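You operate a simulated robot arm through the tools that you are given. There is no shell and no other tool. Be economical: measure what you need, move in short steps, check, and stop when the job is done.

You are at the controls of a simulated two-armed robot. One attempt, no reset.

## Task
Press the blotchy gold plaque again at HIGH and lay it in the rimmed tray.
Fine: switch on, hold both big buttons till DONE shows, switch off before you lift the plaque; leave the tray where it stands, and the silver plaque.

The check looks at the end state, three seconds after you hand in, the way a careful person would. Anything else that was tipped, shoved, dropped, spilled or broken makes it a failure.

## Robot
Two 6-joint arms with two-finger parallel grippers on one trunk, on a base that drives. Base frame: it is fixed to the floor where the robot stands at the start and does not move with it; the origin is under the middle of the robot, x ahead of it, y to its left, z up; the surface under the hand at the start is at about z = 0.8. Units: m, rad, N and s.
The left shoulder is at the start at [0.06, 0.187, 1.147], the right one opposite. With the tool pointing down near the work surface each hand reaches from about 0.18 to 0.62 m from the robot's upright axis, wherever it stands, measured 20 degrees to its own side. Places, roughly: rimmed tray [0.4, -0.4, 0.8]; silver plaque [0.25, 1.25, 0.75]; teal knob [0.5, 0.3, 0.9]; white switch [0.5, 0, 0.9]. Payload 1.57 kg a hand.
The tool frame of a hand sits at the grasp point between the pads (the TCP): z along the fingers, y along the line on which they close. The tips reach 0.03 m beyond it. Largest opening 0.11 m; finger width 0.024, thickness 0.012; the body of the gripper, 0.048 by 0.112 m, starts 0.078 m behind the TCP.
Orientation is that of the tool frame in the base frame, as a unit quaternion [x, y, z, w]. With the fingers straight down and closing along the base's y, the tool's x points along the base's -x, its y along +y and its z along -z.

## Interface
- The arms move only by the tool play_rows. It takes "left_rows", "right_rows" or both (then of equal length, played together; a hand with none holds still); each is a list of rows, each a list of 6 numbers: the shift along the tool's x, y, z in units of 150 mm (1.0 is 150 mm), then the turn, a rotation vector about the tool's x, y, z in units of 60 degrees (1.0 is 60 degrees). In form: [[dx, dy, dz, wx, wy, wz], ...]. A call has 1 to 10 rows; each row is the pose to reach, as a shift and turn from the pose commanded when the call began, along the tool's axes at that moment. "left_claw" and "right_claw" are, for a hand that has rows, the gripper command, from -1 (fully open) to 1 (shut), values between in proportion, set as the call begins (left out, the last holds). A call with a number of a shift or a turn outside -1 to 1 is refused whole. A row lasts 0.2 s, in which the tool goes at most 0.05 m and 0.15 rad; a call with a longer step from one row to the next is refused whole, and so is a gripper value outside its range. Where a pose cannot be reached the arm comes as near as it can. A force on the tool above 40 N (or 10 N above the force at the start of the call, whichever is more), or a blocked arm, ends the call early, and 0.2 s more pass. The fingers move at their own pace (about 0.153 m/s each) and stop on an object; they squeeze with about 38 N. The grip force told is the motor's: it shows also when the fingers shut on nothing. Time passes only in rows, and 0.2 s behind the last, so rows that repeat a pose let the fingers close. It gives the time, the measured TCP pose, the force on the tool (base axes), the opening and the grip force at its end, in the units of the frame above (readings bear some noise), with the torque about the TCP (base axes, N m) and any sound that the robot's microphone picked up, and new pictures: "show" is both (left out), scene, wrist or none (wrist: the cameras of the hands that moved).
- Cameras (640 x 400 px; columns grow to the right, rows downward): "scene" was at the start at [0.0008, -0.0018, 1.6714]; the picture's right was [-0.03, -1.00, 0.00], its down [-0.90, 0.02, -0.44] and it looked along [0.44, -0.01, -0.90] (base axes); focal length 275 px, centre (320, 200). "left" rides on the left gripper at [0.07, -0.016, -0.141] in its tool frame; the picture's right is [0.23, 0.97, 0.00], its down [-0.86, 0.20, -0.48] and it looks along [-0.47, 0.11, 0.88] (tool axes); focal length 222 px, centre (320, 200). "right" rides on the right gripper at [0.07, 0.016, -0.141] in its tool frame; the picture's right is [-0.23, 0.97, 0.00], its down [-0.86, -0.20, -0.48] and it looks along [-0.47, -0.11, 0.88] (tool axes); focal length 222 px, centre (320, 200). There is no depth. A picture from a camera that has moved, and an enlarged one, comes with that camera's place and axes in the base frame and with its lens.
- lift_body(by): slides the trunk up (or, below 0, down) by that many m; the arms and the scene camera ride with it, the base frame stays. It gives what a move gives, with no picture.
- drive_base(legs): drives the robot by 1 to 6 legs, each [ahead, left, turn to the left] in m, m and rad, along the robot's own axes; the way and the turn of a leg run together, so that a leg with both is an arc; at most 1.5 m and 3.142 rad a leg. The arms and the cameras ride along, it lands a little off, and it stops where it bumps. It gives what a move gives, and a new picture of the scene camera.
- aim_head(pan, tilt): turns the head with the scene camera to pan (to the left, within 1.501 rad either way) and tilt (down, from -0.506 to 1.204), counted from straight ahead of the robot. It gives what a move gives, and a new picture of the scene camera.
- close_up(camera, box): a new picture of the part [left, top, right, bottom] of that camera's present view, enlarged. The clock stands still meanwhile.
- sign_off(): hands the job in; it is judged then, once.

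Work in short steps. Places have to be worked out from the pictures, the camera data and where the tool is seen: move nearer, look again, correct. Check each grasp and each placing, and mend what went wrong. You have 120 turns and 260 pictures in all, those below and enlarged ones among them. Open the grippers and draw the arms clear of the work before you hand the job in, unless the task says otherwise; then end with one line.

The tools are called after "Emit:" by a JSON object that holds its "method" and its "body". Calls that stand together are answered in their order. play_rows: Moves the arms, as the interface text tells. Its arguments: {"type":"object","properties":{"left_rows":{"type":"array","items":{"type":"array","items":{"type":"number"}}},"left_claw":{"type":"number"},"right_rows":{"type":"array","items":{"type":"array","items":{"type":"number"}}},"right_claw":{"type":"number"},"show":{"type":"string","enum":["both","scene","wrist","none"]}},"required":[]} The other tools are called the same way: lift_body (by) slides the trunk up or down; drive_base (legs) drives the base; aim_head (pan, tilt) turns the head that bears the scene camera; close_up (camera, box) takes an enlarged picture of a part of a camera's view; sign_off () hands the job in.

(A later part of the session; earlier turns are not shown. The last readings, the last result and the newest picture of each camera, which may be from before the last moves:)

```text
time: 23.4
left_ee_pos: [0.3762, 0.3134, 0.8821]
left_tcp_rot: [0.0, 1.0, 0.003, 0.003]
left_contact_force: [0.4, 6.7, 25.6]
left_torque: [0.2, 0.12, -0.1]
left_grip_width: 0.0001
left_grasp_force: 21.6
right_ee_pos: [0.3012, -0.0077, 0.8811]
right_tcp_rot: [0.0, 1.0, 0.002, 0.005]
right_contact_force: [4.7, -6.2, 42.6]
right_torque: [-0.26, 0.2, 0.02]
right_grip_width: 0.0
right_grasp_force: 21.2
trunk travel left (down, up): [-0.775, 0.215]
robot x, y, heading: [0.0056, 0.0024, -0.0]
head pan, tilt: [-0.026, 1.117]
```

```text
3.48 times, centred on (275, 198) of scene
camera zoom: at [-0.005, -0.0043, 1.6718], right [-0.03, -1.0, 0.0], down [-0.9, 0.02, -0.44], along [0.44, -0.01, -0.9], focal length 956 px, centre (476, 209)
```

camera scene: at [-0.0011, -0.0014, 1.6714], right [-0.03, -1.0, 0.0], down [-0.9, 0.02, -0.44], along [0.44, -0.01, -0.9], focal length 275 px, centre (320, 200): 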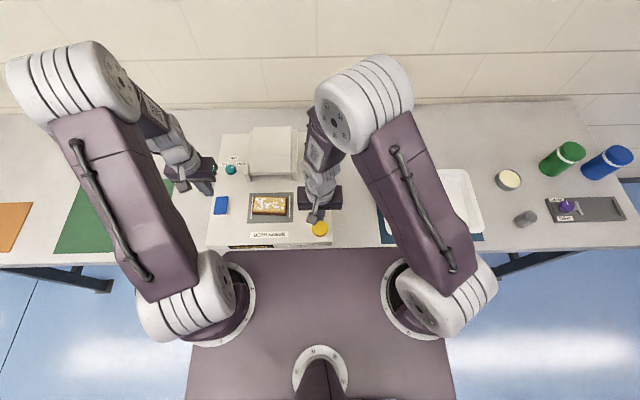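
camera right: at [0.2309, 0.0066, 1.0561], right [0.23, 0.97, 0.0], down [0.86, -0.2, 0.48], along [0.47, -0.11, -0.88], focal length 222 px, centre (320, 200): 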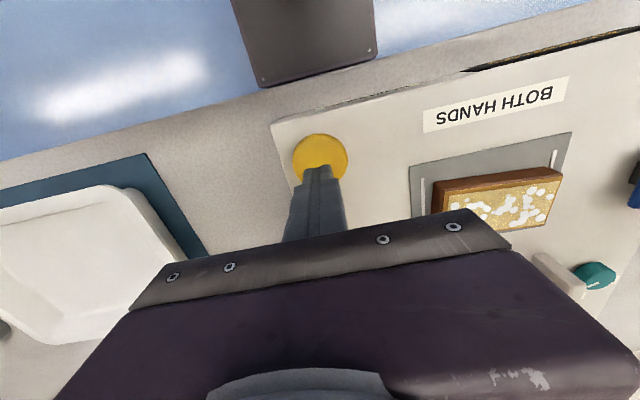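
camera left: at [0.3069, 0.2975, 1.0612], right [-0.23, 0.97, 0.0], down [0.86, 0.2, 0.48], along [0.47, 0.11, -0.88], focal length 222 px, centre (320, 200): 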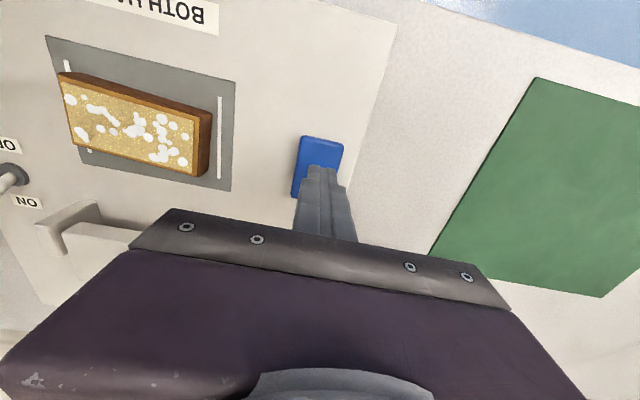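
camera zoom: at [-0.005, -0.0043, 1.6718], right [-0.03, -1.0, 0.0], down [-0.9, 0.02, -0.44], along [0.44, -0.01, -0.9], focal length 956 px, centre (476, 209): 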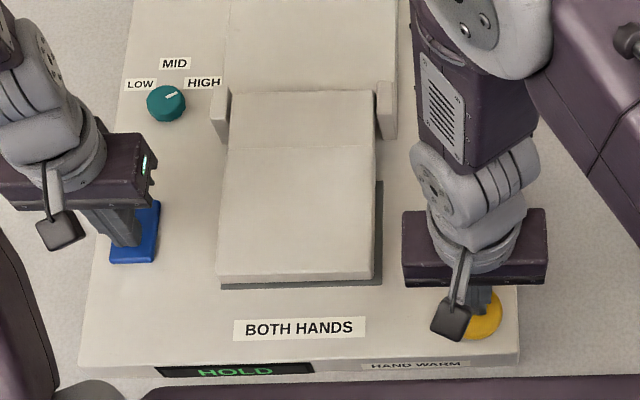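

The lid came over and the display says HOLD. I keep holding both.

Emit:
{"method": "play_rows", "body": {"left_rows": [[0, 0, 0, 0, 0, 0], [0, 0, 0, 0, 0, 0], [0, 0, 0, 0, 0, 0], [0, 0, 0, 0, 0, 0], [0, 0, 0, 0, 0, 0], [0, 0, 0, 0, 0, 0], [0, 0, 0, 0, 0, 0], [0, 0, 0, 0, 0, 0], [0, 0, 0, 0, 0, 0], [0, 0, 0, 0, 0, 0]], "right_rows": [[0, 0, 0, 0, 0, 0], [0, 0, 0, 0, 0, 0], [0, 0, 0, 0, 0, 0], [0, 0, 0, 0, 0, 0], [0, 0, 0, 0, 0, 0], [0, 0, 0, 0, 0, 0], [0, 0, 0, 0, 0, 0], [0, 0, 0, 0, 0, 0], [0, 0, 0, 0, 0, 0], [0, 0, 0, 0, 0, 0]], "show": "none"}}

Emit:
{"method": "close_up", "body": {"camera": "scene", "box": [210, 140, 340, 255]}}

```text
time: 25.6
left_ee_pos: [0.3775, 0.3118, 0.88]
left_tcp_rot: [0.0, 1.0, -0.001, 0.002]
left_contact_force: [7.8, 3.7, 33.9]
left_torque: [0.07, -0.11, -0.05]
left_grip_width: 0.0001
left_grasp_force: 21.7
right_ee_pos: [0.3014, -0.0095, 0.8797]
right_tcp_rot: [0.0, 1.0, 0.003, 0.004]
right_contact_force: [5.9, 0.9, 47.6]
right_torque: [0.0, 0.14, -0.01]
right_grip_width: 0.0
right_grasp_force: 21.1
trunk travel left (down, up): [-0.775, 0.215]
robot x, y, heading: [0.0003, 0.004, -0.002]
head pan, tilt: [-0.026, 1.117]
```

```text
3.48 times, centred on (275, 198) of scene
camera zoom: at [-0.0044, -0.0038, 1.6716], right [-0.03, -1.0, 0.0], down [-0.9, 0.02, -0.44], along [0.44, -0.01, -0.9], focal length 956 px, centre (476, 209)
```

zoom: 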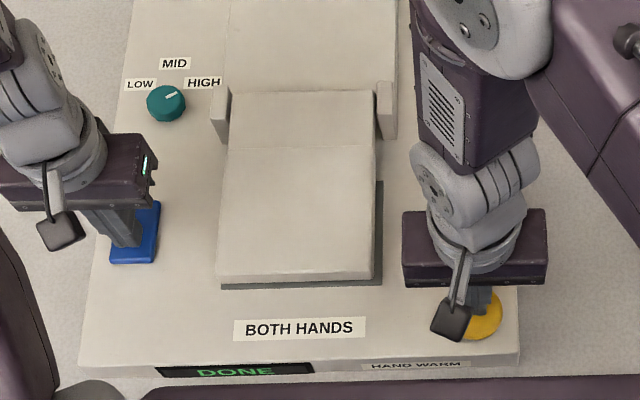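

DONE shows, so I release both buttons at once.

Emit:
{"method": "play_rows", "body": {"left_rows": [[0, 0, -0.2, 0, 0, 0], [0, 0, -0.45, 0, 0, 0], [0, 0.2, -0.7, 0, 0, 0]], "right_rows": [[0, 0, -0.2, 0, 0, 0], [0, 0, -0.4, 0, 0, 0], [0, 0, -0.5, 0, 0, 0]], "show": "none"}}

Emit:
{"method": "close_up", "body": {"camera": "scene", "box": [210, 140, 340, 255]}}

```text
time: 26.4
left_ee_pos: [0.3771, 0.346, 0.985]
left_tcp_rot: [-0.001, 1.0, -0.001, 0.001]
left_contact_force: [-0.4, 0.9, -0.1]
left_torque: [-0.04, 0.0, 0.0]
left_grip_width: 0.0
left_grasp_force: 21.1
right_ee_pos: [0.3013, -0.0073, 0.9546]
right_tcp_rot: [0.0, 1.0, 0.002, 0.003]
right_contact_force: [0.0, 0.2, -0.2]
right_torque: [-0.07, 0.02, -0.01]
right_grip_width: 0.0
right_grasp_force: 21.5
trunk travel left (down, up): [-0.775, 0.215]
robot x, y, heading: [-0.0006, -0.0006, -0.002]
head pan, tilt: [-0.026, 1.117]
```

```text
3.48 times, centred on (275, 198) of scene
camera zoom: at [0.0002, 0.0, 1.6711], right [-0.03, -1.0, 0.0], down [-0.9, 0.02, -0.44], along [0.44, -0.01, -0.9], focal length 956 px, centre (476, 209)
```

zoom: 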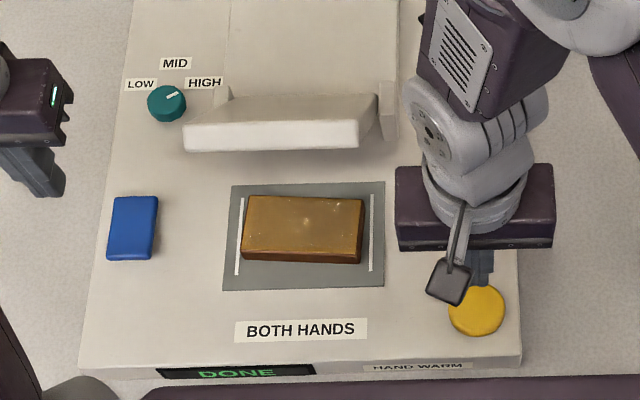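

The blotches are gone and the lid is swinging open. Next, right hand over and past the switch.

Emit:
{"method": "play_rows", "body": {"right_rows": [[0, -0.05, -0.1, 0, 0, 0], [-0.25, -0.05, -0.25, 0, 0, 0], [-0.5, -0.05, -0.25, 0, 0, 0], [-0.75, 0.0, -0.25, 0, 0, 0], [-1.0, 0.05, -0.25, 0, 0, 0]], "show": "none"}}

Emit:
{"method": "play_rows", "body": {"right_rows": [[-0.2, 0, 0, 0, 0, 0], [-0.48, 0, 0, 0, 0, 0], [-0.48, 0, 0.1, 0, 0, 0]], "left_rows": [[0, 0, 0, 0, 0, 0], [0, 0, 0, 0, 0, 0], [0, 0, 0, 0, 0, 0]], "show": "both"}}

Emit:
{"method": "close_up", "body": {"camera": "left", "box": [0, 90, 160, 210]}}

```text
time: 27.6
left_ee_pos: [0.3794, 0.346, 0.9849]
left_tcp_rot: [0.001, 1.0, 0.0, 0.001]
left_contact_force: [0.3, -0.3, -0.2]
left_torque: [0.01, 0.0, 0.02]
left_grip_width: 0.0
left_grasp_force: 21.0
right_ee_pos: [0.4546, 0.0005, 0.9923]
right_tcp_rot: [0.0, 1.0, 0.001, 0.001]
right_contact_force: [1.0, 0.3, 0.0]
right_torque: [0.01, 0.01, -0.02]
right_grip_width: 0.0
right_grasp_force: 21.3
trunk travel left (down, up): [-0.775, 0.215]
robot x, y, heading: [0.0002, -0.0007, 0.001]
head pan, tilt: [-0.026, 1.117]
```

```text
time: 28.4
left_ee_pos: [0.3787, 0.3442, 0.9849]
left_tcp_rot: [0.001, 1.0, 0.0, 0.001]
left_contact_force: [0.3, 0.6, 0.0]
left_torque: [-0.01, -0.05, 0.03]
left_grip_width: 0.0
left_grasp_force: 21.6
right_ee_pos: [0.5246, -0.0003, 0.9793]
right_tcp_rot: [0.0, 1.0, 0.001, 0.002]
right_contact_force: [-0.7, 0.5, -0.5]
right_torque: [0.01, -0.02, -0.03]
right_grip_width: 0.0002
right_grasp_force: 21.3
trunk travel left (down, up): [-0.775, 0.215]
robot x, y, heading: [0.0057, 0.0006, 0.0]
head pan, tilt: [-0.026, 1.117]
camera scene: at [-0.0002, -0.0018, 1.6714], right [-0.03, -1.0, 0.0], down [-0.9, 0.02, -0.44], along [0.44, -0.01, -0.9], focal length 275 px, centre (320, 200)
camera right: at [0.4539, 0.0153, 1.1214], right [0.23, 0.97, 0.0], down [0.85, -0.2, 0.48], along [0.47, -0.11, -0.88], focal length 222 px, centre (320, 200)
camera left: at [0.3081, 0.3287, 1.1271], right [-0.23, 0.97, 0.0], down [0.85, 0.2, 0.48], along [0.47, 0.11, -0.88], focal length 222 px, centre (320, 200)
```

scene: 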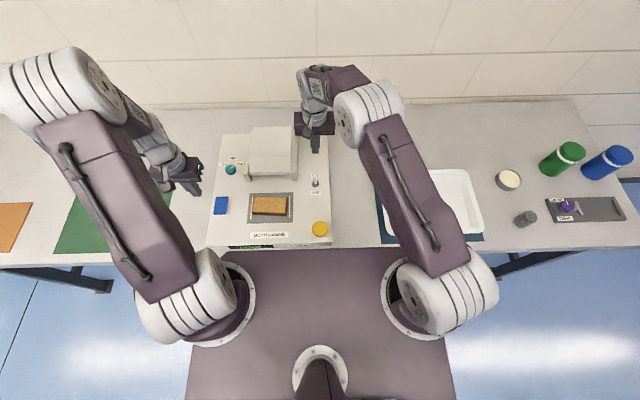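
right: 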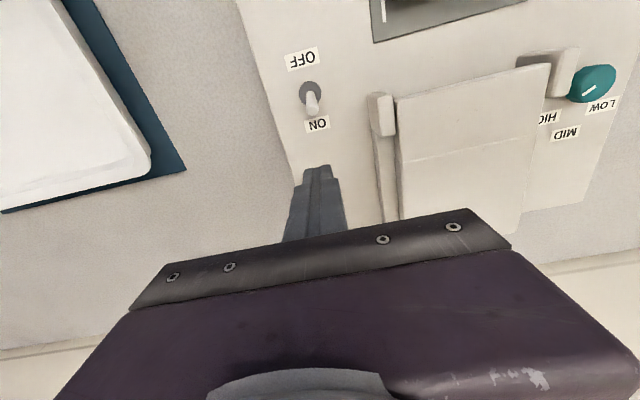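
left: 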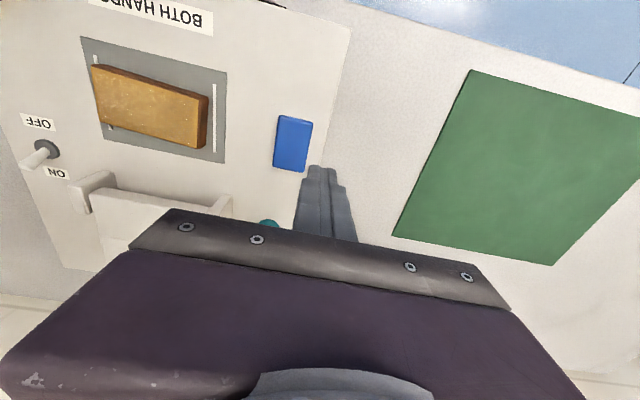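

```text
3.33 times, centred on (80, 150) of left
camera zoom: at [0.3081, 0.3287, 1.1271], right [-0.23, 0.97, 0.0], down [0.85, 0.2, 0.48], along [0.47, 0.11, -0.88], focal length 740 px, centre (1120, 367)
```

zoom: 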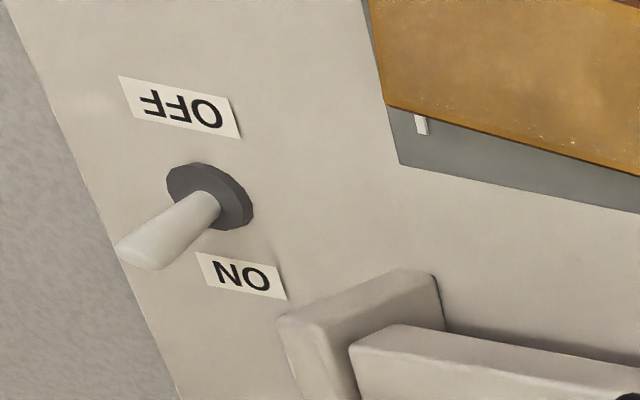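

The lid is back in its rest position and the toggle leans to ON. I lower behind it, then push toward OFF.

Emit:
{"method": "play_rows", "body": {"right_rows": [[0, 0, 0.2, 0, 0, 0], [0, 0, 0.4, 0, 0, 0], [0, 0, 0.627, 0, 0, 0], [0.1, 0, 0.627, 0, 0, 0], [0.18, 0, 0.627, 0, 0, 0], [0.24, 0, 0.627, 0, 0, 0], [0.29, 0, 0.627, 0, 0, 0], [0.33, 0, 0.627, 0, 0, 0]], "show": "none"}}

Emit:
{"method": "close_up", "body": {"camera": "left", "box": [0, 90, 160, 210]}}

Emit:
{"method": "close_up", "body": {"camera": "scene", "box": [225, 232, 345, 256]}}

```text
time: 30.2
left_ee_pos: [0.3806, 0.3451, 0.9841]
left_tcp_rot: [0.0, 1.0, 0.0, 0.0]
left_contact_force: [-0.8, -0.7, -0.1]
left_torque: [-0.01, 0.0, 0.01]
left_grip_width: 0.0001
left_grasp_force: 21.2
right_ee_pos: [0.4788, -0.0009, 0.8833]
right_tcp_rot: [0.0, 1.0, 0.002, 0.004]
right_contact_force: [11.0, -0.7, 5.3]
right_torque: [0.02, -0.22, 0.0]
right_grip_width: 0.0
right_grasp_force: 21.6
trunk travel left (down, up): [-0.775, 0.215]
robot x, y, heading: [0.0009, -0.0006, -0.004]
head pan, tilt: [-0.026, 1.117]
```

```text
3.33 times, centred on (80, 150) of left
camera zoom: at [0.3107, 0.3285, 1.1265], right [-0.23, 0.97, 0.0], down [0.86, 0.2, 0.48], along [0.47, 0.11, -0.88], focal length 740 px, centre (1120, 367)
```

zoom: 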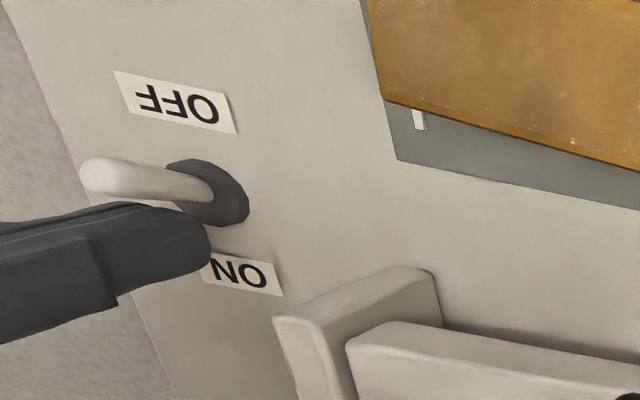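

```text
5.33 times, centred on (285, 244) of scene
camera zoom: at [0.0037, -0.0021, 1.6716], right [-0.03, -1.0, 0.0], down [-0.9, 0.02, -0.44], along [0.44, -0.01, -0.9], focal length 1465 px, centre (507, -35)
```

zoom: 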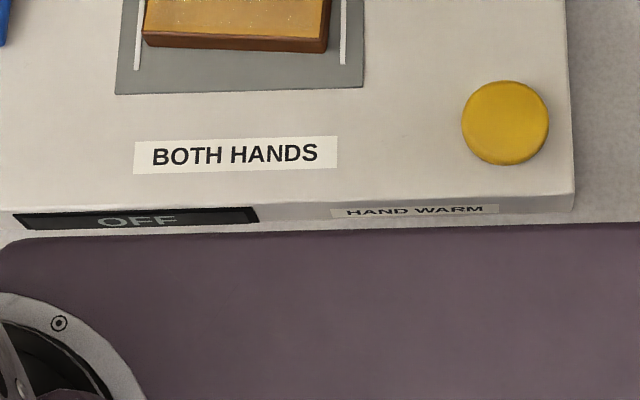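

The display says OFF. I back off the switch, rise, and move above the plaque while turning the right hand.

Emit:
{"method": "play_rows", "body": {"right_rows": [[-0.1, 0, 0, 0, 0, 0], [-0.15, 0, -0.3, 0, 0, 0], [-0.15, 0, -0.6, 0, 0, 0], [-0.15, 0, -0.95, 0, 0, 0]], "right_claw": -0.6, "show": "none"}}

Emit:
{"method": "play_rows", "body": {"right_rows": [[0.1, 0.12, 0, 0, 0, -0.125], [0.2, 0.25, 0, 0, 0, -0.25], [0.3, 0.37, 0, 0, 0, -0.375], [0.4, 0.5, 0, 0, 0, -0.5], [0.5, 0.62, 0, 0, 0, -0.625], [0.6, 0.75, 0, 0, 0, -0.75], [0.7, 0.87, 0, 0, 0, -0.875], [0.79, 1.0, 0, 0, 0, -1.0]], "show": "none"}}

Emit:
{"method": "play_rows", "body": {"right_rows": [[0, 0, 0, 0, 0, -0.125], [0, 0, 0, 0, 0, -0.25], [0, 0, 0, 0, 0, -0.375], [0, 0, 0, 0, 0, -0.5], [0, 0, 0, 0, 0, -0.5]], "show": "both"}}

```text
refused: row 4 steps farther than a row can; nothing moved
```

```text
time: 30.6
left_ee_pos: [0.3817, 0.3432, 0.9841]
left_tcp_rot: [0.001, 1.0, 0.0, 0.0]
left_contact_force: [-0.5, -0.1, 0.1]
left_torque: [-0.01, -0.01, -0.02]
left_grip_width: 0.0002
left_grasp_force: 20.7
right_ee_pos: [0.4747, 0.0117, 0.8858]
right_tcp_rot: [-0.051, 0.999, 0.003, 0.014]
right_contact_force: [12.5, -5.9, -2.7]
right_torque: [-0.15, -0.54, 0.2]
right_grip_width: 0.0
right_grasp_force: 21.1
trunk travel left (down, up): [-0.775, 0.215]
robot x, y, heading: [-0.0004, 0.0035, -0.006]
head pan, tilt: [-0.026, 1.117]
stopped in row 1 (right hand): the force on the tool passed its limit at 63 N (the readings are from after the stop); the commanded pose is now the measured one
```

```text
time: 31.8
left_ee_pos: [0.3803, 0.3455, 0.9852]
left_tcp_rot: [0.001, 1.0, -0.001, -0.001]
left_contact_force: [0.3, 0.1, 0.1]
left_torque: [0.0, -0.02, -0.01]
left_grip_width: 0.0
left_grasp_force: 22.0
right_ee_pos: [0.4738, 0.0131, 0.8851]
right_tcp_rot: [-0.308, 0.951, -0.002, 0.012]
right_contact_force: [5.2, 7.8, 2.3]
right_torque: [0.21, -0.16, -0.05]
right_grip_width: 0.0
right_grasp_force: 21.6
trunk travel left (down, up): [-0.775, 0.215]
robot x, y, heading: [-0.0014, -0.0009, -0.003]
head pan, tilt: [-0.026, 1.117]
camera scene: at [0.0024, 0.0, 1.6714], right [-0.03, -1.0, 0.0], down [-0.9, 0.02, -0.44], along [0.44, -0.01, -0.9], focal length 275 px, centre (320, 200)
camera right: at [0.4038, -0.0155, 1.0263], right [-0.39, 0.92, 0.0], down [0.8, 0.34, 0.5], along [0.46, 0.19, -0.87], focal length 222 px, centre (320, 200)
```

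scene: 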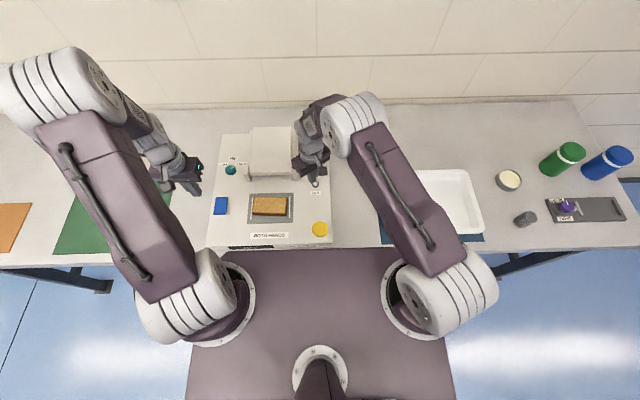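
right: 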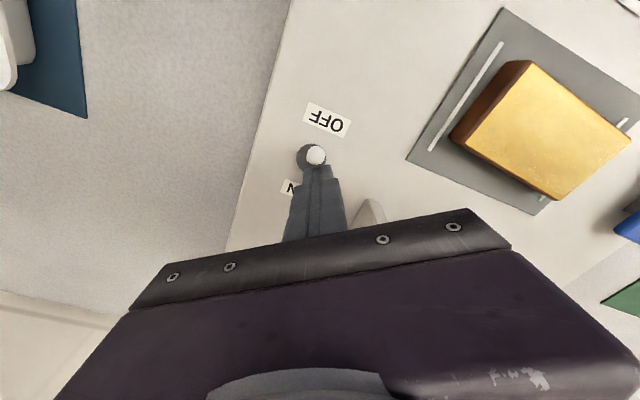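

A row was refused, and the following calls pushed against the toggle until the force guard stopped them. The toggle still leans to OFF. I back straight off it and rise, then check that nothing shifted.

Emit:
{"method": "play_rows", "body": {"right_rows": [[-0.07, 0, 0, 0, 0, 0], [-0.1, 0, -0.2, 0, 0, 0], [-0.1, 0, -0.5, 0, 0, 0], [-0.1, 0, -0.75, 0, 0, 0], [-0.1, 0, -0.95, 0, 0, 0]], "show": "both"}}

Emit:
{"method": "close_up", "body": {"camera": "scene", "box": [200, 120, 340, 255]}}

Emit:
{"method": "close_up", "body": {"camera": "left", "box": [0, 90, 160, 210]}}

```text
time: 33.0
left_ee_pos: [0.3792, 0.344, 0.9841]
left_tcp_rot: [0.001, 1.0, 0.0, 0.0]
left_contact_force: [-0.7, -0.1, -0.6]
left_torque: [0.0, -0.02, -0.01]
left_grip_width: 0.0
left_grasp_force: 20.9
right_ee_pos: [0.4826, 0.0192, 1.0328]
right_tcp_rot: [-0.307, 0.952, -0.001, 0.012]
right_contact_force: [-0.1, -0.3, 0.4]
right_torque: [0.02, -0.01, 0.01]
right_grip_width: 0.0
right_grasp_force: 21.3
trunk travel left (down, up): [-0.775, 0.215]
robot x, y, heading: [-0.0033, -0.0032, 0.001]
head pan, tilt: [-0.026, 1.117]
camera scene: at [0.0009, -0.0018, 1.6713], right [-0.03, -1.0, 0.0], down [-0.9, 0.02, -0.44], along [0.44, -0.01, -0.9], focal length 275 px, centre (320, 200)
camera right: at [0.4117, -0.0094, 1.1729], right [-0.39, 0.92, 0.0], down [0.8, 0.34, 0.5], along [0.46, 0.19, -0.87], focal length 222 px, centre (320, 200)
```

scene: 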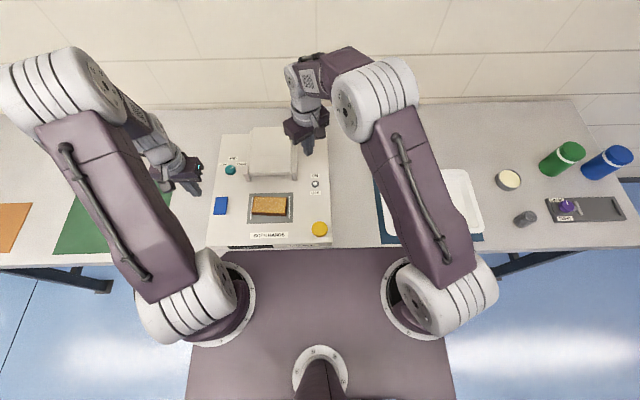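
right: 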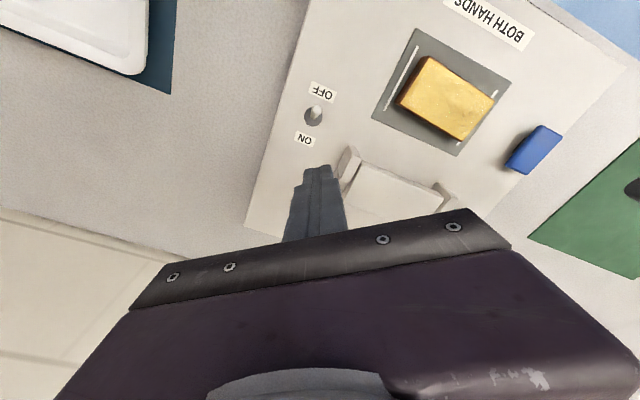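

```text
2.96 times, centred on (270, 188) of scene
camera zoom: at [0.0009, -0.0018, 1.6713], right [-0.03, -1.0, 0.0], down [-0.9, 0.02, -0.44], along [0.44, -0.01, -0.9], focal length 814 px, centre (468, 237)
```

zoom: 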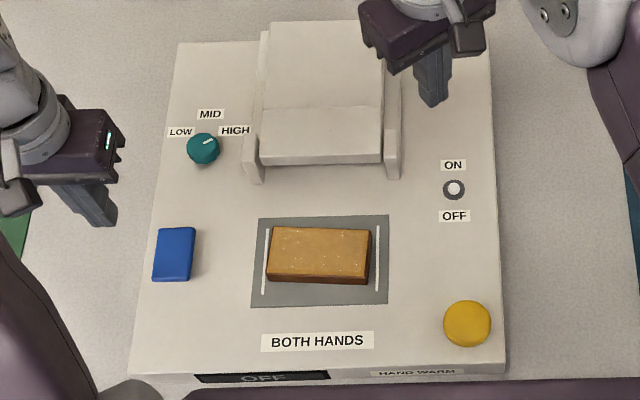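

```text
3.33 times, centred on (80, 150) of left
camera zoom: at [0.3092, 0.3284, 1.1268], right [-0.23, 0.97, 0.0], down [0.85, 0.2, 0.48], along [0.47, 0.11, -0.88], focal length 740 px, centre (1120, 367)
```

zoom: 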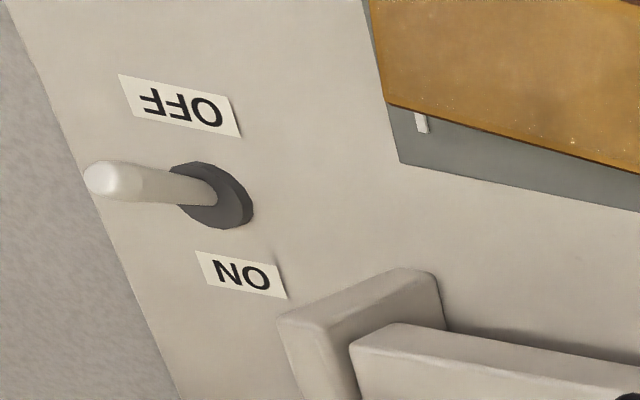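

Nothing shifted: display OFF, labels and plaque in the same places. I move above the plaque, whose centre I put at about [0.376, 0.148], turning the hand and opening it.

Emit:
{"method": "play_rows", "body": {"right_rows": [[0.01, 0.12, 0, 0, 0, -0.1], [0.02, 0.24, 0, 0, 0, -0.2], [0.03, 0.37, 0, 0, 0, -0.32], [0.04, 0.5, 0, 0, 0, -0.43], [0.045, 0.62, 0, 0, 0, -0.54], [0.05, 0.75, 0, 0, 0, -0.65], [0.055, 0.88, 0, 0, 0, -0.75], [0.06, 1.0, 0, 0, 0, -0.85], [0.06, 1.0, 0, 0, 0, -0.85]], "right_claw": -0.5, "show": "both"}}

```text
time: 35.0
left_ee_pos: [0.38, 0.344, 0.9849]
left_tcp_rot: [0.001, 1.0, 0.0, 0.0]
left_contact_force: [-0.5, 0.2, -0.4]
left_torque: [0.0, -0.02, 0.0]
left_grip_width: 0.0
left_grasp_force: 21.4
right_ee_pos: [0.3867, 0.1373, 1.0267]
right_tcp_rot: [-0.688, 0.726, -0.006, 0.011]
right_contact_force: [-0.7, -0.6, -0.3]
right_torque: [-0.02, 0.0, 0.0]
right_grip_width: 0.0825
right_grasp_force: 0.0
trunk travel left (down, up): [-0.775, 0.215]
robot x, y, heading: [0.0005, -0.0004, -0.006]
head pan, tilt: [-0.026, 1.117]
camera scene: at [0.0016, -0.0022, 1.6714], right [-0.03, -1.0, 0.0], down [-0.9, 0.03, -0.44], along [0.44, -0.01, -0.9], focal length 275 px, centre (320, 200)
camera right: at [0.3636, 0.0675, 1.1685], right [-0.96, 0.28, -0.02], down [0.23, 0.84, 0.49], along [0.16, 0.47, -0.87], focal length 222 px, centre (320, 200)
```

scene: 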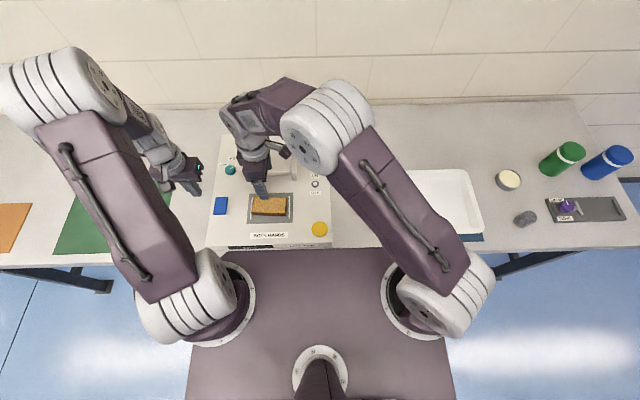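
right: 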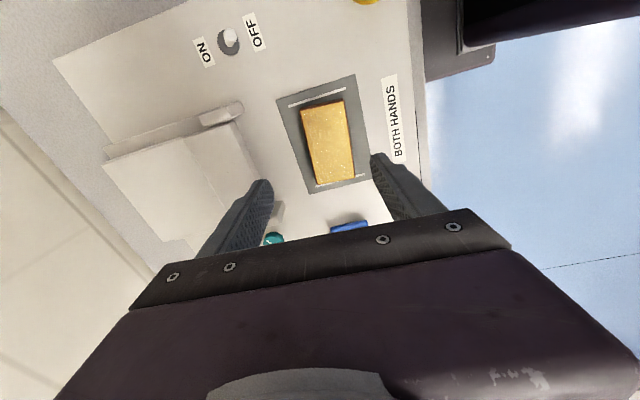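

The hand is almost over the plaque and aligned with it. I correct the offset and small tilt, descend to z≈0.92, and look.

Emit:
{"method": "play_rows", "body": {"right_rows": [[-0.03, 0.02, 0.2, -0.01, 0.004, 0], [-0.073, 0.04, 0.45, -0.023, 0.0075, 0], [-0.073, 0.04, 0.7, -0.023, 0.0075, 0]], "show": "both"}}

Emit:
{"method": "close_up", "body": {"camera": "scene", "box": [210, 140, 340, 255]}}

```text
time: 35.8
left_ee_pos: [0.3812, 0.3449, 0.9854]
left_tcp_rot: [0.002, 1.0, 0.0, 0.0]
left_contact_force: [0.0, 0.2, 0.9]
left_torque: [-0.02, 0.01, 0.0]
left_grip_width: 0.0
left_grasp_force: 21.1
right_ee_pos: [0.3854, 0.149, 0.9213]
right_tcp_rot: [-0.688, 0.726, -0.001, 0.0]
right_contact_force: [-0.3, 0.5, 0.3]
right_torque: [0.0, -0.02, 0.0]
right_grip_width: 0.0825
right_grasp_force: 0.0
trunk travel left (down, up): [-0.775, 0.215]
robot x, y, heading: [0.0012, -0.0001, -0.001]
head pan, tilt: [-0.026, 1.117]
camera scene: at [0.0019, -0.0018, 1.6714], right [-0.03, -1.0, 0.0], down [-0.9, 0.02, -0.44], along [0.44, -0.01, -0.9], focal length 275 px, centre (320, 200)
camera right: at [0.3648, 0.0799, 1.0649], right [-0.96, 0.28, 0.0], down [0.25, 0.84, 0.48], along [0.13, 0.46, -0.88], focal length 222 px, centre (320, 200)
```

scene: 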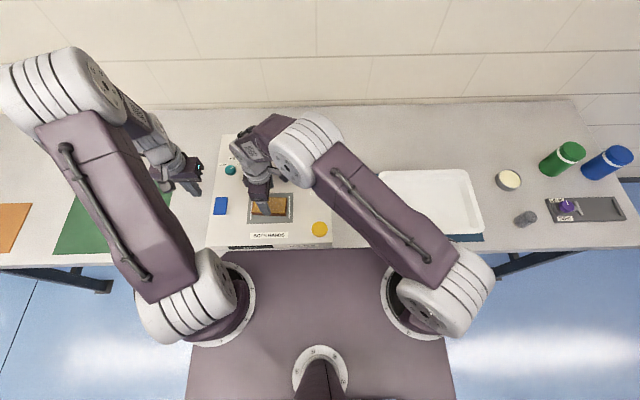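
right: 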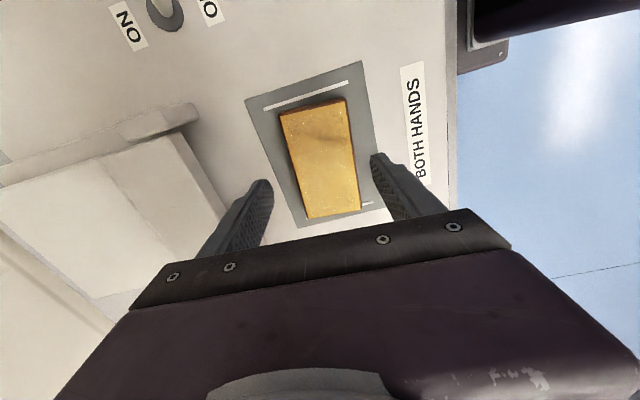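

```text
3.48 times, centred on (275, 198) of scene
camera zoom: at [0.0019, -0.0018, 1.6714], right [-0.03, -1.0, 0.0], down [-0.9, 0.02, -0.44], along [0.44, -0.01, -0.9], focal length 956 px, centre (476, 209)
```

zoom: 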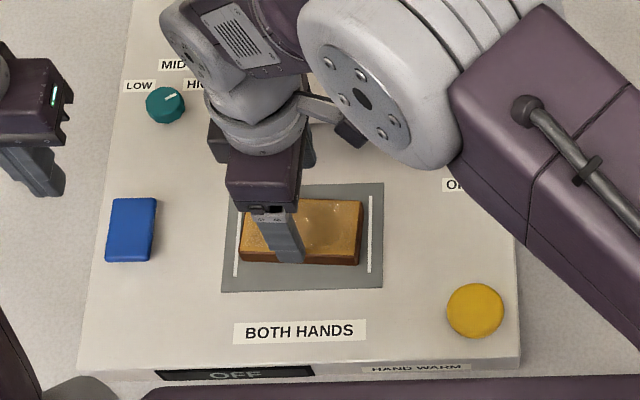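

The plaque centre is about [0.379, 0.142] now. I correct, descend to TCP z≈0.879, then close after checking.

Emit:
{"method": "play_rows", "body": {"right_rows": [[0.03, 0.043, 0.03, 0, 0, 0], [0.03, 0.043, 0.15, 0, 0, 0], [0.03, 0.043, 0.28, 0, 0, 0]], "show": "wrist"}}

```text
time: 36.6
left_ee_pos: [0.3801, 0.3438, 0.9862]
left_tcp_rot: [0.001, 1.0, 0.0, 0.0]
left_contact_force: [-0.8, -0.2, 0.2]
left_torque: [0.0, -0.02, 0.02]
left_grip_width: 0.0
left_grasp_force: 21.5
right_ee_pos: [0.377, 0.144, 0.8801]
right_tcp_rot: [-0.687, 0.726, 0.0, 0.001]
right_contact_force: [-0.5, -0.6, 0.4]
right_torque: [0.01, 0.0, -0.06]
right_grip_width: 0.0827
right_grasp_force: 0.0
trunk travel left (down, up): [-0.775, 0.215]
robot x, y, heading: [-0.0006, -0.0028, -0.003]
head pan, tilt: [-0.026, 1.117]
camera right: at [0.356, 0.0768, 1.0227], right [-0.96, 0.28, 0.0], down [0.25, 0.84, 0.48], along [0.13, 0.46, -0.88], focal length 222 px, centre (320, 200)
```

right: 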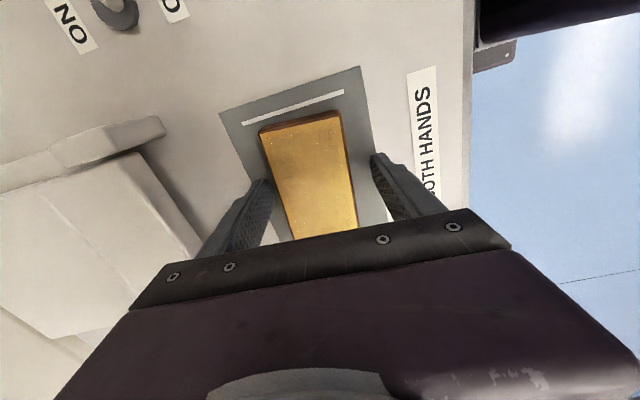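

The fingers straddle the plaque near its middle. I close.

Emit:
{"method": "play_rows", "body": {"right_rows": [[0, 0, 0, 0, 0, 0], [0, 0, 0, 0, 0, 0], [0, 0, 0, 0, 0, 0]], "right_claw": 1, "show": "wrist"}}

```text
time: 37.4
left_ee_pos: [0.3798, 0.3456, 0.9857]
left_tcp_rot: [0.001, 1.0, 0.0, 0.001]
left_contact_force: [0.0, 0.1, -0.2]
left_torque: [-0.01, 0.0, 0.02]
left_grip_width: 0.0
left_grasp_force: 21.2
right_ee_pos: [0.3759, 0.1457, 0.88]
right_tcp_rot: [-0.687, 0.727, 0.0, 0.001]
right_contact_force: [-0.1, -0.2, 0.5]
right_torque: [0.07, -0.06, 0.01]
right_grip_width: 0.0593
right_grasp_force: 37.6
trunk travel left (down, up): [-0.775, 0.215]
robot x, y, heading: [-0.0013, -0.0028, -0.001]
head pan, tilt: [-0.026, 1.117]
camera right: at [0.3559, 0.0767, 1.023], right [-0.96, 0.28, 0.0], down [0.25, 0.84, 0.48], along [0.13, 0.46, -0.88], focal length 222 px, centre (320, 200)
```

right: 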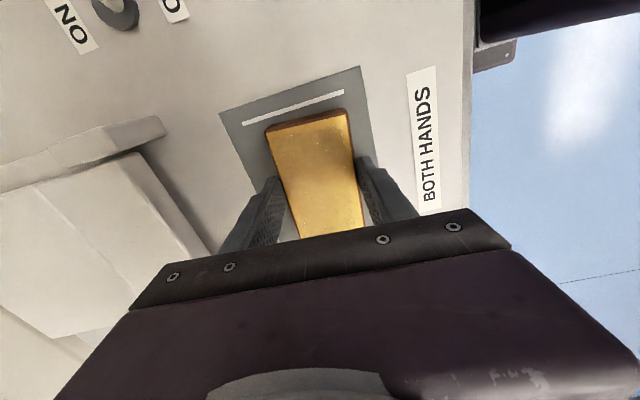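

Gripped at 59 mm. I lift and check.

Emit:
{"method": "play_rows", "body": {"right_rows": [[0, 0, -0.1, 0, 0, 0], [0, 0, -0.3, 0, 0, 0], [0, 0, -0.6, 0, 0, 0], [0, 0, -0.9, 0, 0, 0]], "show": "both"}}

```text
time: 38.4
left_ee_pos: [0.3789, 0.3446, 0.9849]
left_tcp_rot: [0.001, 1.0, 0.0, 0.001]
left_contact_force: [-0.1, 0.5, 0.1]
left_torque: [-0.04, 0.0, -0.01]
left_grip_width: 0.0
left_grasp_force: 21.6
right_ee_pos: [0.3754, 0.1432, 1.0175]
right_tcp_rot: [-0.687, 0.727, -0.001, 0.0]
right_contact_force: [0.7, -0.2, 0.7]
right_torque: [0.03, 0.02, 0.0]
right_grip_width: 0.0
right_grasp_force: 21.2
trunk travel left (down, up): [-0.775, 0.215]
robot x, y, heading: [-0.001, -0.001, 0.001]
head pan, tilt: [-0.026, 1.117]
camera scene: at [0.0004, -0.0024, 1.6713], right [-0.03, -1.0, 0.0], down [-0.9, 0.03, -0.44], along [0.44, -0.01, -0.9], focal length 275 px, centre (320, 200)
camera right: at [0.3548, 0.0752, 1.16], right [-0.96, 0.28, 0.0], down [0.25, 0.84, 0.48], along [0.13, 0.46, -0.88], focal length 222 px, centre (320, 200)
```

scene: 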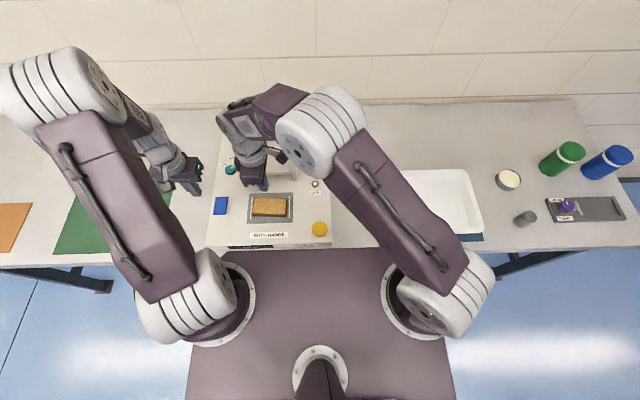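
right: 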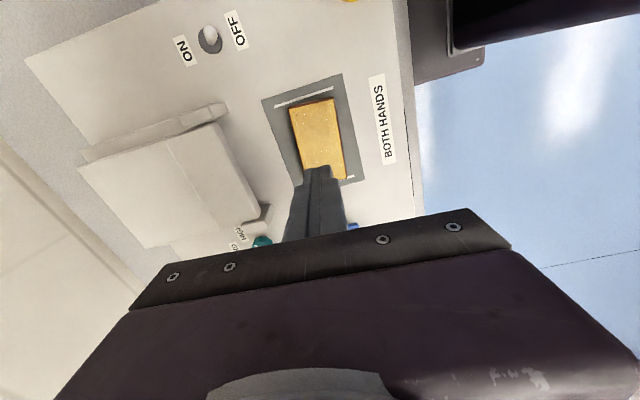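

It slipped: too shallow a bite, so the plaque's top must be nearer z 0.86. It is back on the platen at about [0.377, 0.146]. I reopen and go deeper, feeling for the platen.

Emit:
{"method": "play_rows", "body": {"right_rows": [[0, 0, 0, 0, 0, 0], [0, 0, 0.1, 0, 0, 0], [0, 0, 0.4, 0, 0, 0], [0, 0, 0.7, 0, 0, 0], [0, 0, 0.86, 0, 0, 0], [0, 0, 0.92, 0, 0, 0], [0, 0, 0.94, 0, 0, 0], [0, 0, 0.955, 0, 0, 0]], "right_claw": -0.5, "show": "wrist"}}

Emit:
{"method": "close_up", "body": {"camera": "scene", "box": [230, 170, 310, 230]}}

```text
time: 40.2
left_ee_pos: [0.3793, 0.3439, 0.9863]
left_tcp_rot: [0.0, 1.0, 0.001, 0.001]
left_contact_force: [-1.2, -0.9, 0.2]
left_torque: [0.02, 0.01, -0.01]
left_grip_width: 0.0001
left_grasp_force: 21.7
right_ee_pos: [0.3772, 0.1446, 0.8732]
right_tcp_rot: [-0.688, 0.726, 0.001, 0.0]
right_contact_force: [1.4, -2.5, 11.9]
right_torque: [-0.15, 0.51, 0.08]
right_grip_width: 0.0816
right_grasp_force: 0.0
trunk travel left (down, up): [-0.775, 0.215]
robot x, y, heading: [-0.0041, -0.0011, -0.001]
head pan, tilt: [-0.026, 1.117]
camera right: at [0.3561, 0.0752, 1.0158], right [-0.96, 0.28, 0.0], down [0.25, 0.84, 0.48], along [0.14, 0.46, -0.88], focal length 222 px, centre (320, 200)
```

right: 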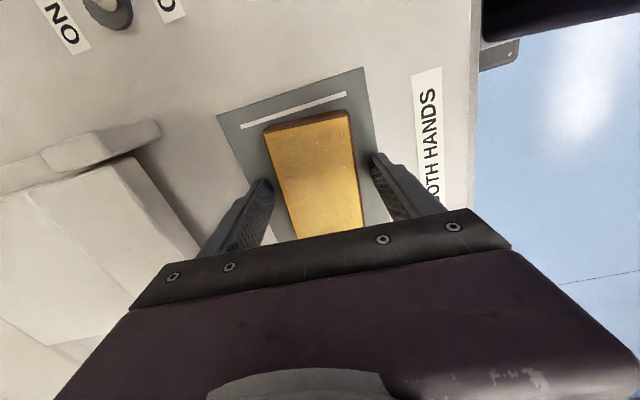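

```text
6.67 times, centred on (270, 200) of scene
camera zoom: at [-0.0003, -0.0036, 1.6716], right [-0.03, -1.0, 0.0], down [-0.9, 0.03, -0.44], along [0.44, -0.01, -0.9], focal length 1831 px, centre (653, 200)
```

zoom: 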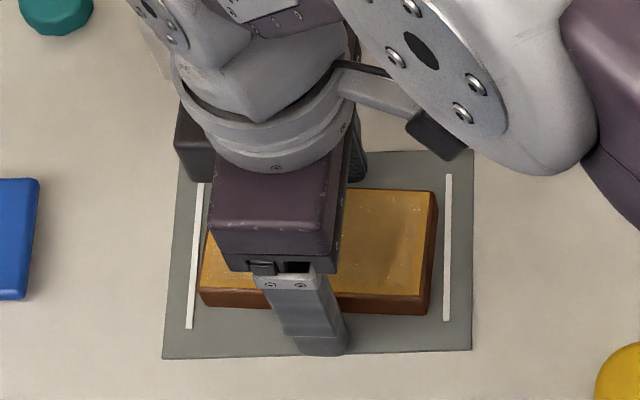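

The fingertips touch the platen at TCP z≈0.873. I rise 1.5 mm, close, and lift a little to test.

Emit:
{"method": "play_rows", "body": {"right_rows": [[0, 0, -0.01, 0, 0, 0], [0, 0, -0.01, 0, 0, 0], [0, 0, -0.01, 0, 0, 0], [0, 0, -0.01, 0, 0, 0]], "right_claw": 1, "show": "none"}}

Emit:
{"method": "play_rows", "body": {"right_rows": [[0, 0, -0.05, 0, 0, 0], [0, 0, -0.1, 0, 0, 0], [0, 0, -0.15, 0, 0, 0]], "show": "both"}}

```text
time: 41.2
left_ee_pos: [0.3792, 0.3446, 0.9845]
left_tcp_rot: [0.002, 1.0, 0.001, 0.0]
left_contact_force: [-0.4, 0.0, 0.1]
left_torque: [0.01, 0.01, 0.02]
left_grip_width: 0.0
left_grasp_force: 20.6
right_ee_pos: [0.3782, 0.1443, 0.8742]
right_tcp_rot: [-0.687, 0.726, 0.0, 0.0]
right_contact_force: [-0.4, 1.1, -0.1]
right_torque: [-0.01, -0.03, 0.02]
right_grip_width: 0.0596
right_grasp_force: 37.8
trunk travel left (down, up): [-0.775, 0.215]
robot x, y, heading: [-0.0012, 0.0015, 0.003]
head pan, tilt: [-0.026, 1.117]
```

```text
time: 42.0
left_ee_pos: [0.3801, 0.3443, 0.9837]
left_tcp_rot: [0.001, 1.0, 0.0, -0.001]
left_contact_force: [0.0, 0.6, -0.4]
left_torque: [-0.04, 0.01, 0.03]
left_grip_width: 0.0002
left_grasp_force: 21.0
right_ee_pos: [0.3773, 0.1436, 0.8953]
right_tcp_rot: [-0.687, 0.726, 0.0, 0.0]
right_contact_force: [0.0, -0.5, -1.9]
right_torque: [0.01, 0.0, 0.02]
right_grip_width: 0.0592
right_grasp_force: 38.4
trunk travel left (down, up): [-0.775, 0.215]
robot x, y, heading: [0.0012, -0.0017, 0.001]
head pan, tilt: [-0.026, 1.117]
camera scene: at [0.0014, -0.0019, 1.6714], right [-0.03, -1.0, 0.0], down [-0.9, 0.02, -0.44], along [0.44, -0.01, -0.9], focal length 275 px, centre (320, 200)
camera right: at [0.3563, 0.075, 1.0394], right [-0.96, 0.28, 0.0], down [0.25, 0.84, 0.48], along [0.13, 0.46, -0.88], focal length 222 px, centre (320, 200)
```

scene: 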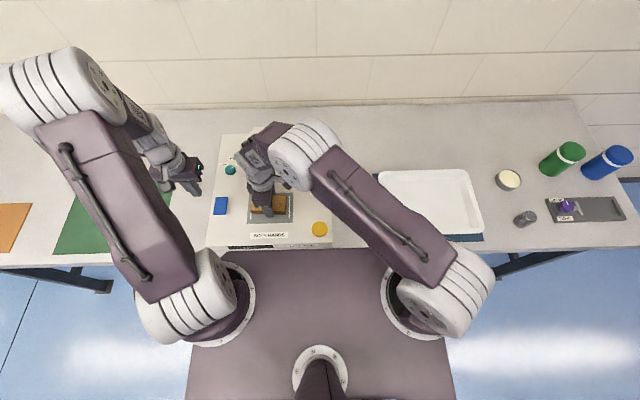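
right: 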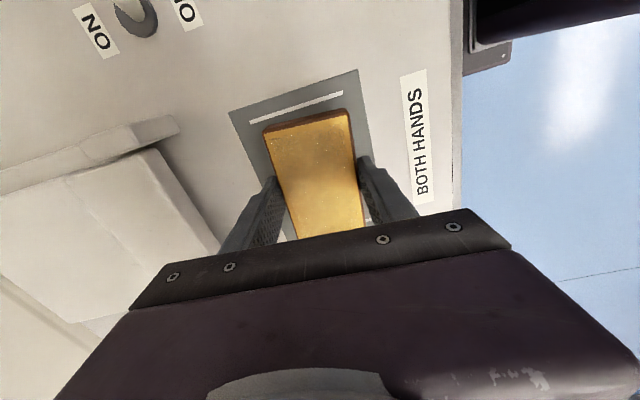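

It holds (about 2 N weight, 59 mm). I lift and start carrying right, gently.

Emit:
{"method": "play_rows", "body": {"right_rows": [[0, 0, -0.2, 0, 0, 0], [0, 0, -0.4, 0, 0, 0], [0, 0, -0.6, 0, 0, 0], [0.14, 0, -0.65, 0, 0, 0], [0.28, 0, -0.65, 0, 0, 0], [0.42, 0, -0.65, 0, 0, 0], [0.57, 0, -0.65, 0, 0, 0], [0.72, 0, -0.65, 0, 0, 0], [0.86, 0, -0.65, 0, 0, 0], [1.0, 0, -0.65, 0, 0, 0]], "show": "wrist"}}

```text
time: 44.2
left_ee_pos: [0.3807, 0.3439, 0.9862]
left_tcp_rot: [0.001, 1.0, 0.0, 0.0]
left_contact_force: [-0.9, -0.8, -0.6]
left_torque: [0.04, -0.03, -0.02]
left_grip_width: 0.0
left_grasp_force: 21.2
right_ee_pos: [0.37, -0.0067, 0.9925]
right_tcp_rot: [-0.688, 0.726, 0.0, 0.001]
right_contact_force: [0.4, 1.0, -1.3]
right_torque: [-0.01, 0.0, 0.04]
right_grip_width: 0.0592
right_grasp_force: 38.1
trunk travel left (down, up): [-0.775, 0.215]
robot x, y, heading: [0.0007, -0.0009, -0.003]
head pan, tilt: [-0.026, 1.117]
camera right: at [0.3481, -0.0752, 1.1364], right [-0.96, 0.28, 0.0], down [0.25, 0.84, 0.48], along [0.13, 0.46, -0.88], focal length 222 px, centre (320, 200)
```

right: 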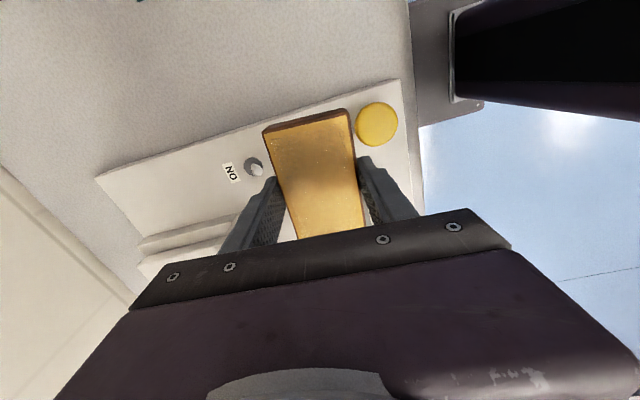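

Secure. I continue right with a 42° turn back.

Emit:
{"method": "play_rows", "body": {"right_rows": [[0.1, -0.01, 0, 0, 0, 0.07], [0.2, -0.02, 0, 0, 0, 0.14], [0.3, -0.03, 0, 0, 0, 0.21], [0.4, -0.04, 0, 0, 0, 0.28], [0.5, -0.06, 0, 0, 0, 0.35], [0.6, -0.08, 0, 0, 0, 0.42], [0.7, -0.1, 0, 0, 0, 0.49], [0.8, -0.12, 0, 0, 0, 0.56], [0.9, -0.14, 0, 0, 0, 0.63], [1.0, -0.16, 0, 0, 0, 0.7]], "show": "wrist"}}

```text
time: 46.4
left_ee_pos: [0.3801, 0.3436, 0.9858]
left_tcp_rot: [0.001, 1.0, 0.001, 0.001]
left_contact_force: [-0.2, 0.6, 0.4]
left_torque: [-0.01, -0.06, 0.01]
left_grip_width: 0.0
left_grasp_force: 21.6
right_ee_pos: [0.3843, -0.1582, 0.9933]
right_tcp_rot: [-0.38, 0.925, 0.0, 0.0]
right_contact_force: [0.0, -0.5, -1.3]
right_torque: [0.01, 0.0, -0.02]
right_grip_width: 0.0593
right_grasp_force: 38.8
trunk travel left (down, up): [-0.775, 0.215]
robot x, y, heading: [-0.0003, -0.0024, -0.005]
head pan, tilt: [-0.026, 1.117]
camera right: at [0.3225, -0.1952, 1.1357], right [-0.52, 0.85, 0.0], down [0.75, 0.46, 0.48], along [0.41, 0.25, -0.88], focal length 222 px, centre (320, 200)
```

right: 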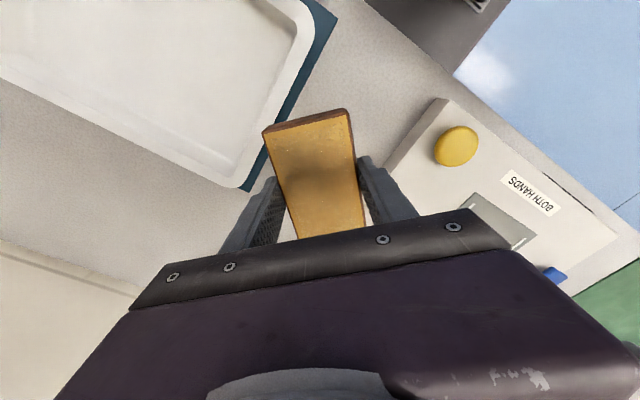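

Continue: half the remaining way and finish the turn to yaw 0.

Emit:
{"method": "play_rows", "body": {"right_rows": [[0.054, -0.059, 0, 0, 0, 0.0745], [0.108, -0.118, 0, 0, 0, 0.149], [0.162, -0.177, 0, 0, 0, 0.2235], [0.216, -0.236, 0, 0, 0, 0.298], [0.27, -0.295, 0, 0, 0, 0.3725], [0.324, -0.354, 0, 0, 0, 0.447], [0.378, -0.413, 0, 0, 0, 0.5215], [0.432, -0.472, 0, 0, 0, 0.596], [0.486, -0.531, 0, 0, 0, 0.6705], [0.54, -0.59, 0, 0, 0, 0.745]], "show": "both"}}

```text
time: 48.6
left_ee_pos: [0.3802, 0.3443, 0.9841]
left_tcp_rot: [0.002, 1.0, 0.001, -0.001]
left_contact_force: [-0.3, 0.2, 0.3]
left_torque: [0.02, 0.03, -0.04]
left_grip_width: 0.0
left_grasp_force: 21.2
right_ee_pos: [0.3886, -0.2782, 0.9936]
right_tcp_rot: [0.0, 1.0, -0.001, 0.0]
right_contact_force: [-1.0, -0.9, -1.0]
right_torque: [0.03, -0.01, 0.02]
right_grip_width: 0.0591
right_grasp_force: 38.6
trunk travel left (down, up): [-0.775, 0.215]
robot x, y, heading: [0.001, 0.0026, -0.006]
head pan, tilt: [-0.026, 1.117]
camera scene: at [0.0015, -0.0028, 1.6714], right [-0.03, -1.0, 0.0], down [-0.9, 0.03, -0.44], along [0.44, -0.01, -0.9], focal length 275 px, centre (320, 200)
camera right: at [0.3188, -0.2614, 1.1363], right [0.23, 0.97, 0.0], down [0.86, -0.2, 0.48], along [0.47, -0.11, -0.88], focal length 222 px, centre (320, 200)
```

scene: 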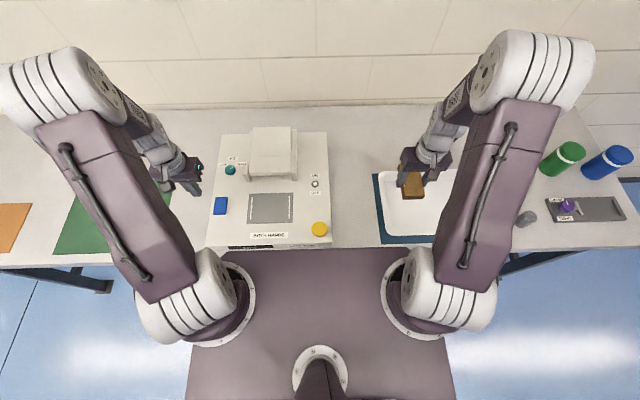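
right: 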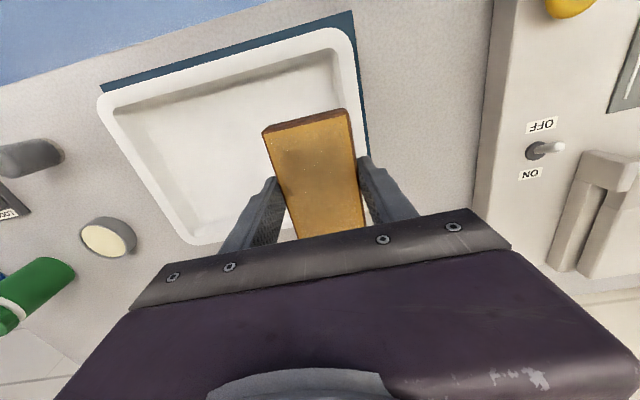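

Tray centre is about [0.396, −0.375]. I move over it and descend part way.

Emit:
{"method": "play_rows", "body": {"right_rows": [[-0.01, -0.16, 0, 0, 0, 0], [-0.03, -0.32, 0, 0, 0, 0], [-0.05, -0.48, 0, 0, 0, 0], [-0.05, -0.645, 0, 0, 0, 0], [-0.05, -0.645, 0.2, 0, 0, 0], [-0.05, -0.645, 0.4, 0, 0, 0], [-0.05, -0.645, 0.6, 0, 0, 0], [-0.05, -0.645, 0.75, 0, 0, 0], [-0.05, -0.645, 0.85, 0, 0, 0]], "show": "both"}}

```text
time: 50.6
left_ee_pos: [0.3809, 0.344, 0.9857]
left_tcp_rot: [0.001, 1.0, 0.0, 0.0]
left_contact_force: [-0.5, 0.0, 0.2]
left_torque: [0.0, 0.0, -0.01]
left_grip_width: 0.0
left_grasp_force: 20.6
right_ee_pos: [0.3959, -0.372, 0.8674]
right_tcp_rot: [-0.001, 1.0, 0.0, 0.0]
right_contact_force: [-0.7, -0.5, -0.4]
right_torque: [0.03, -0.01, -0.02]
right_grip_width: 0.0591
right_grasp_force: 38.1
trunk travel left (down, up): [-0.775, 0.215]
robot x, y, heading: [0.0012, 0.001, -0.005]
head pan, tilt: [-0.026, 1.117]
camera scene: at [0.0018, -0.0024, 1.6714], right [-0.03, -1.0, 0.0], down [-0.9, 0.03, -0.44], along [0.44, -0.01, -0.9], focal length 275 px, centre (320, 200)
camera right: at [0.3261, -0.3572, 1.0088], right [0.23, 0.97, 0.0], down [0.86, -0.2, 0.48], along [0.47, -0.11, -0.88], focal length 222 px, centre (320, 200)
```

scene: 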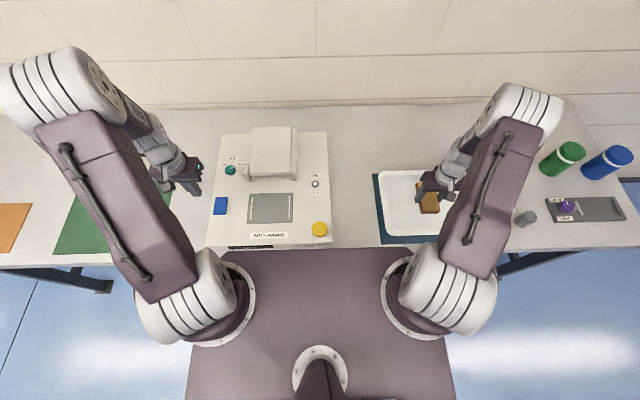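
right: 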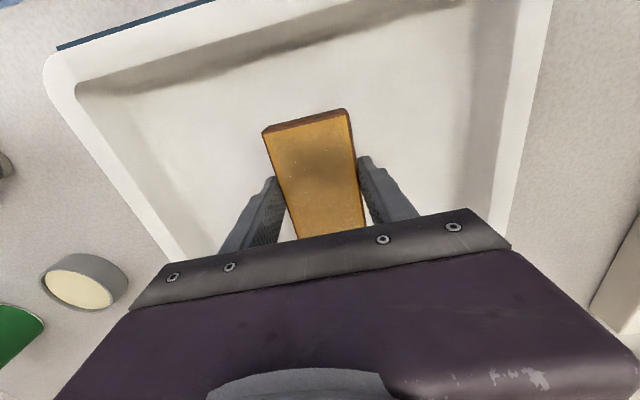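

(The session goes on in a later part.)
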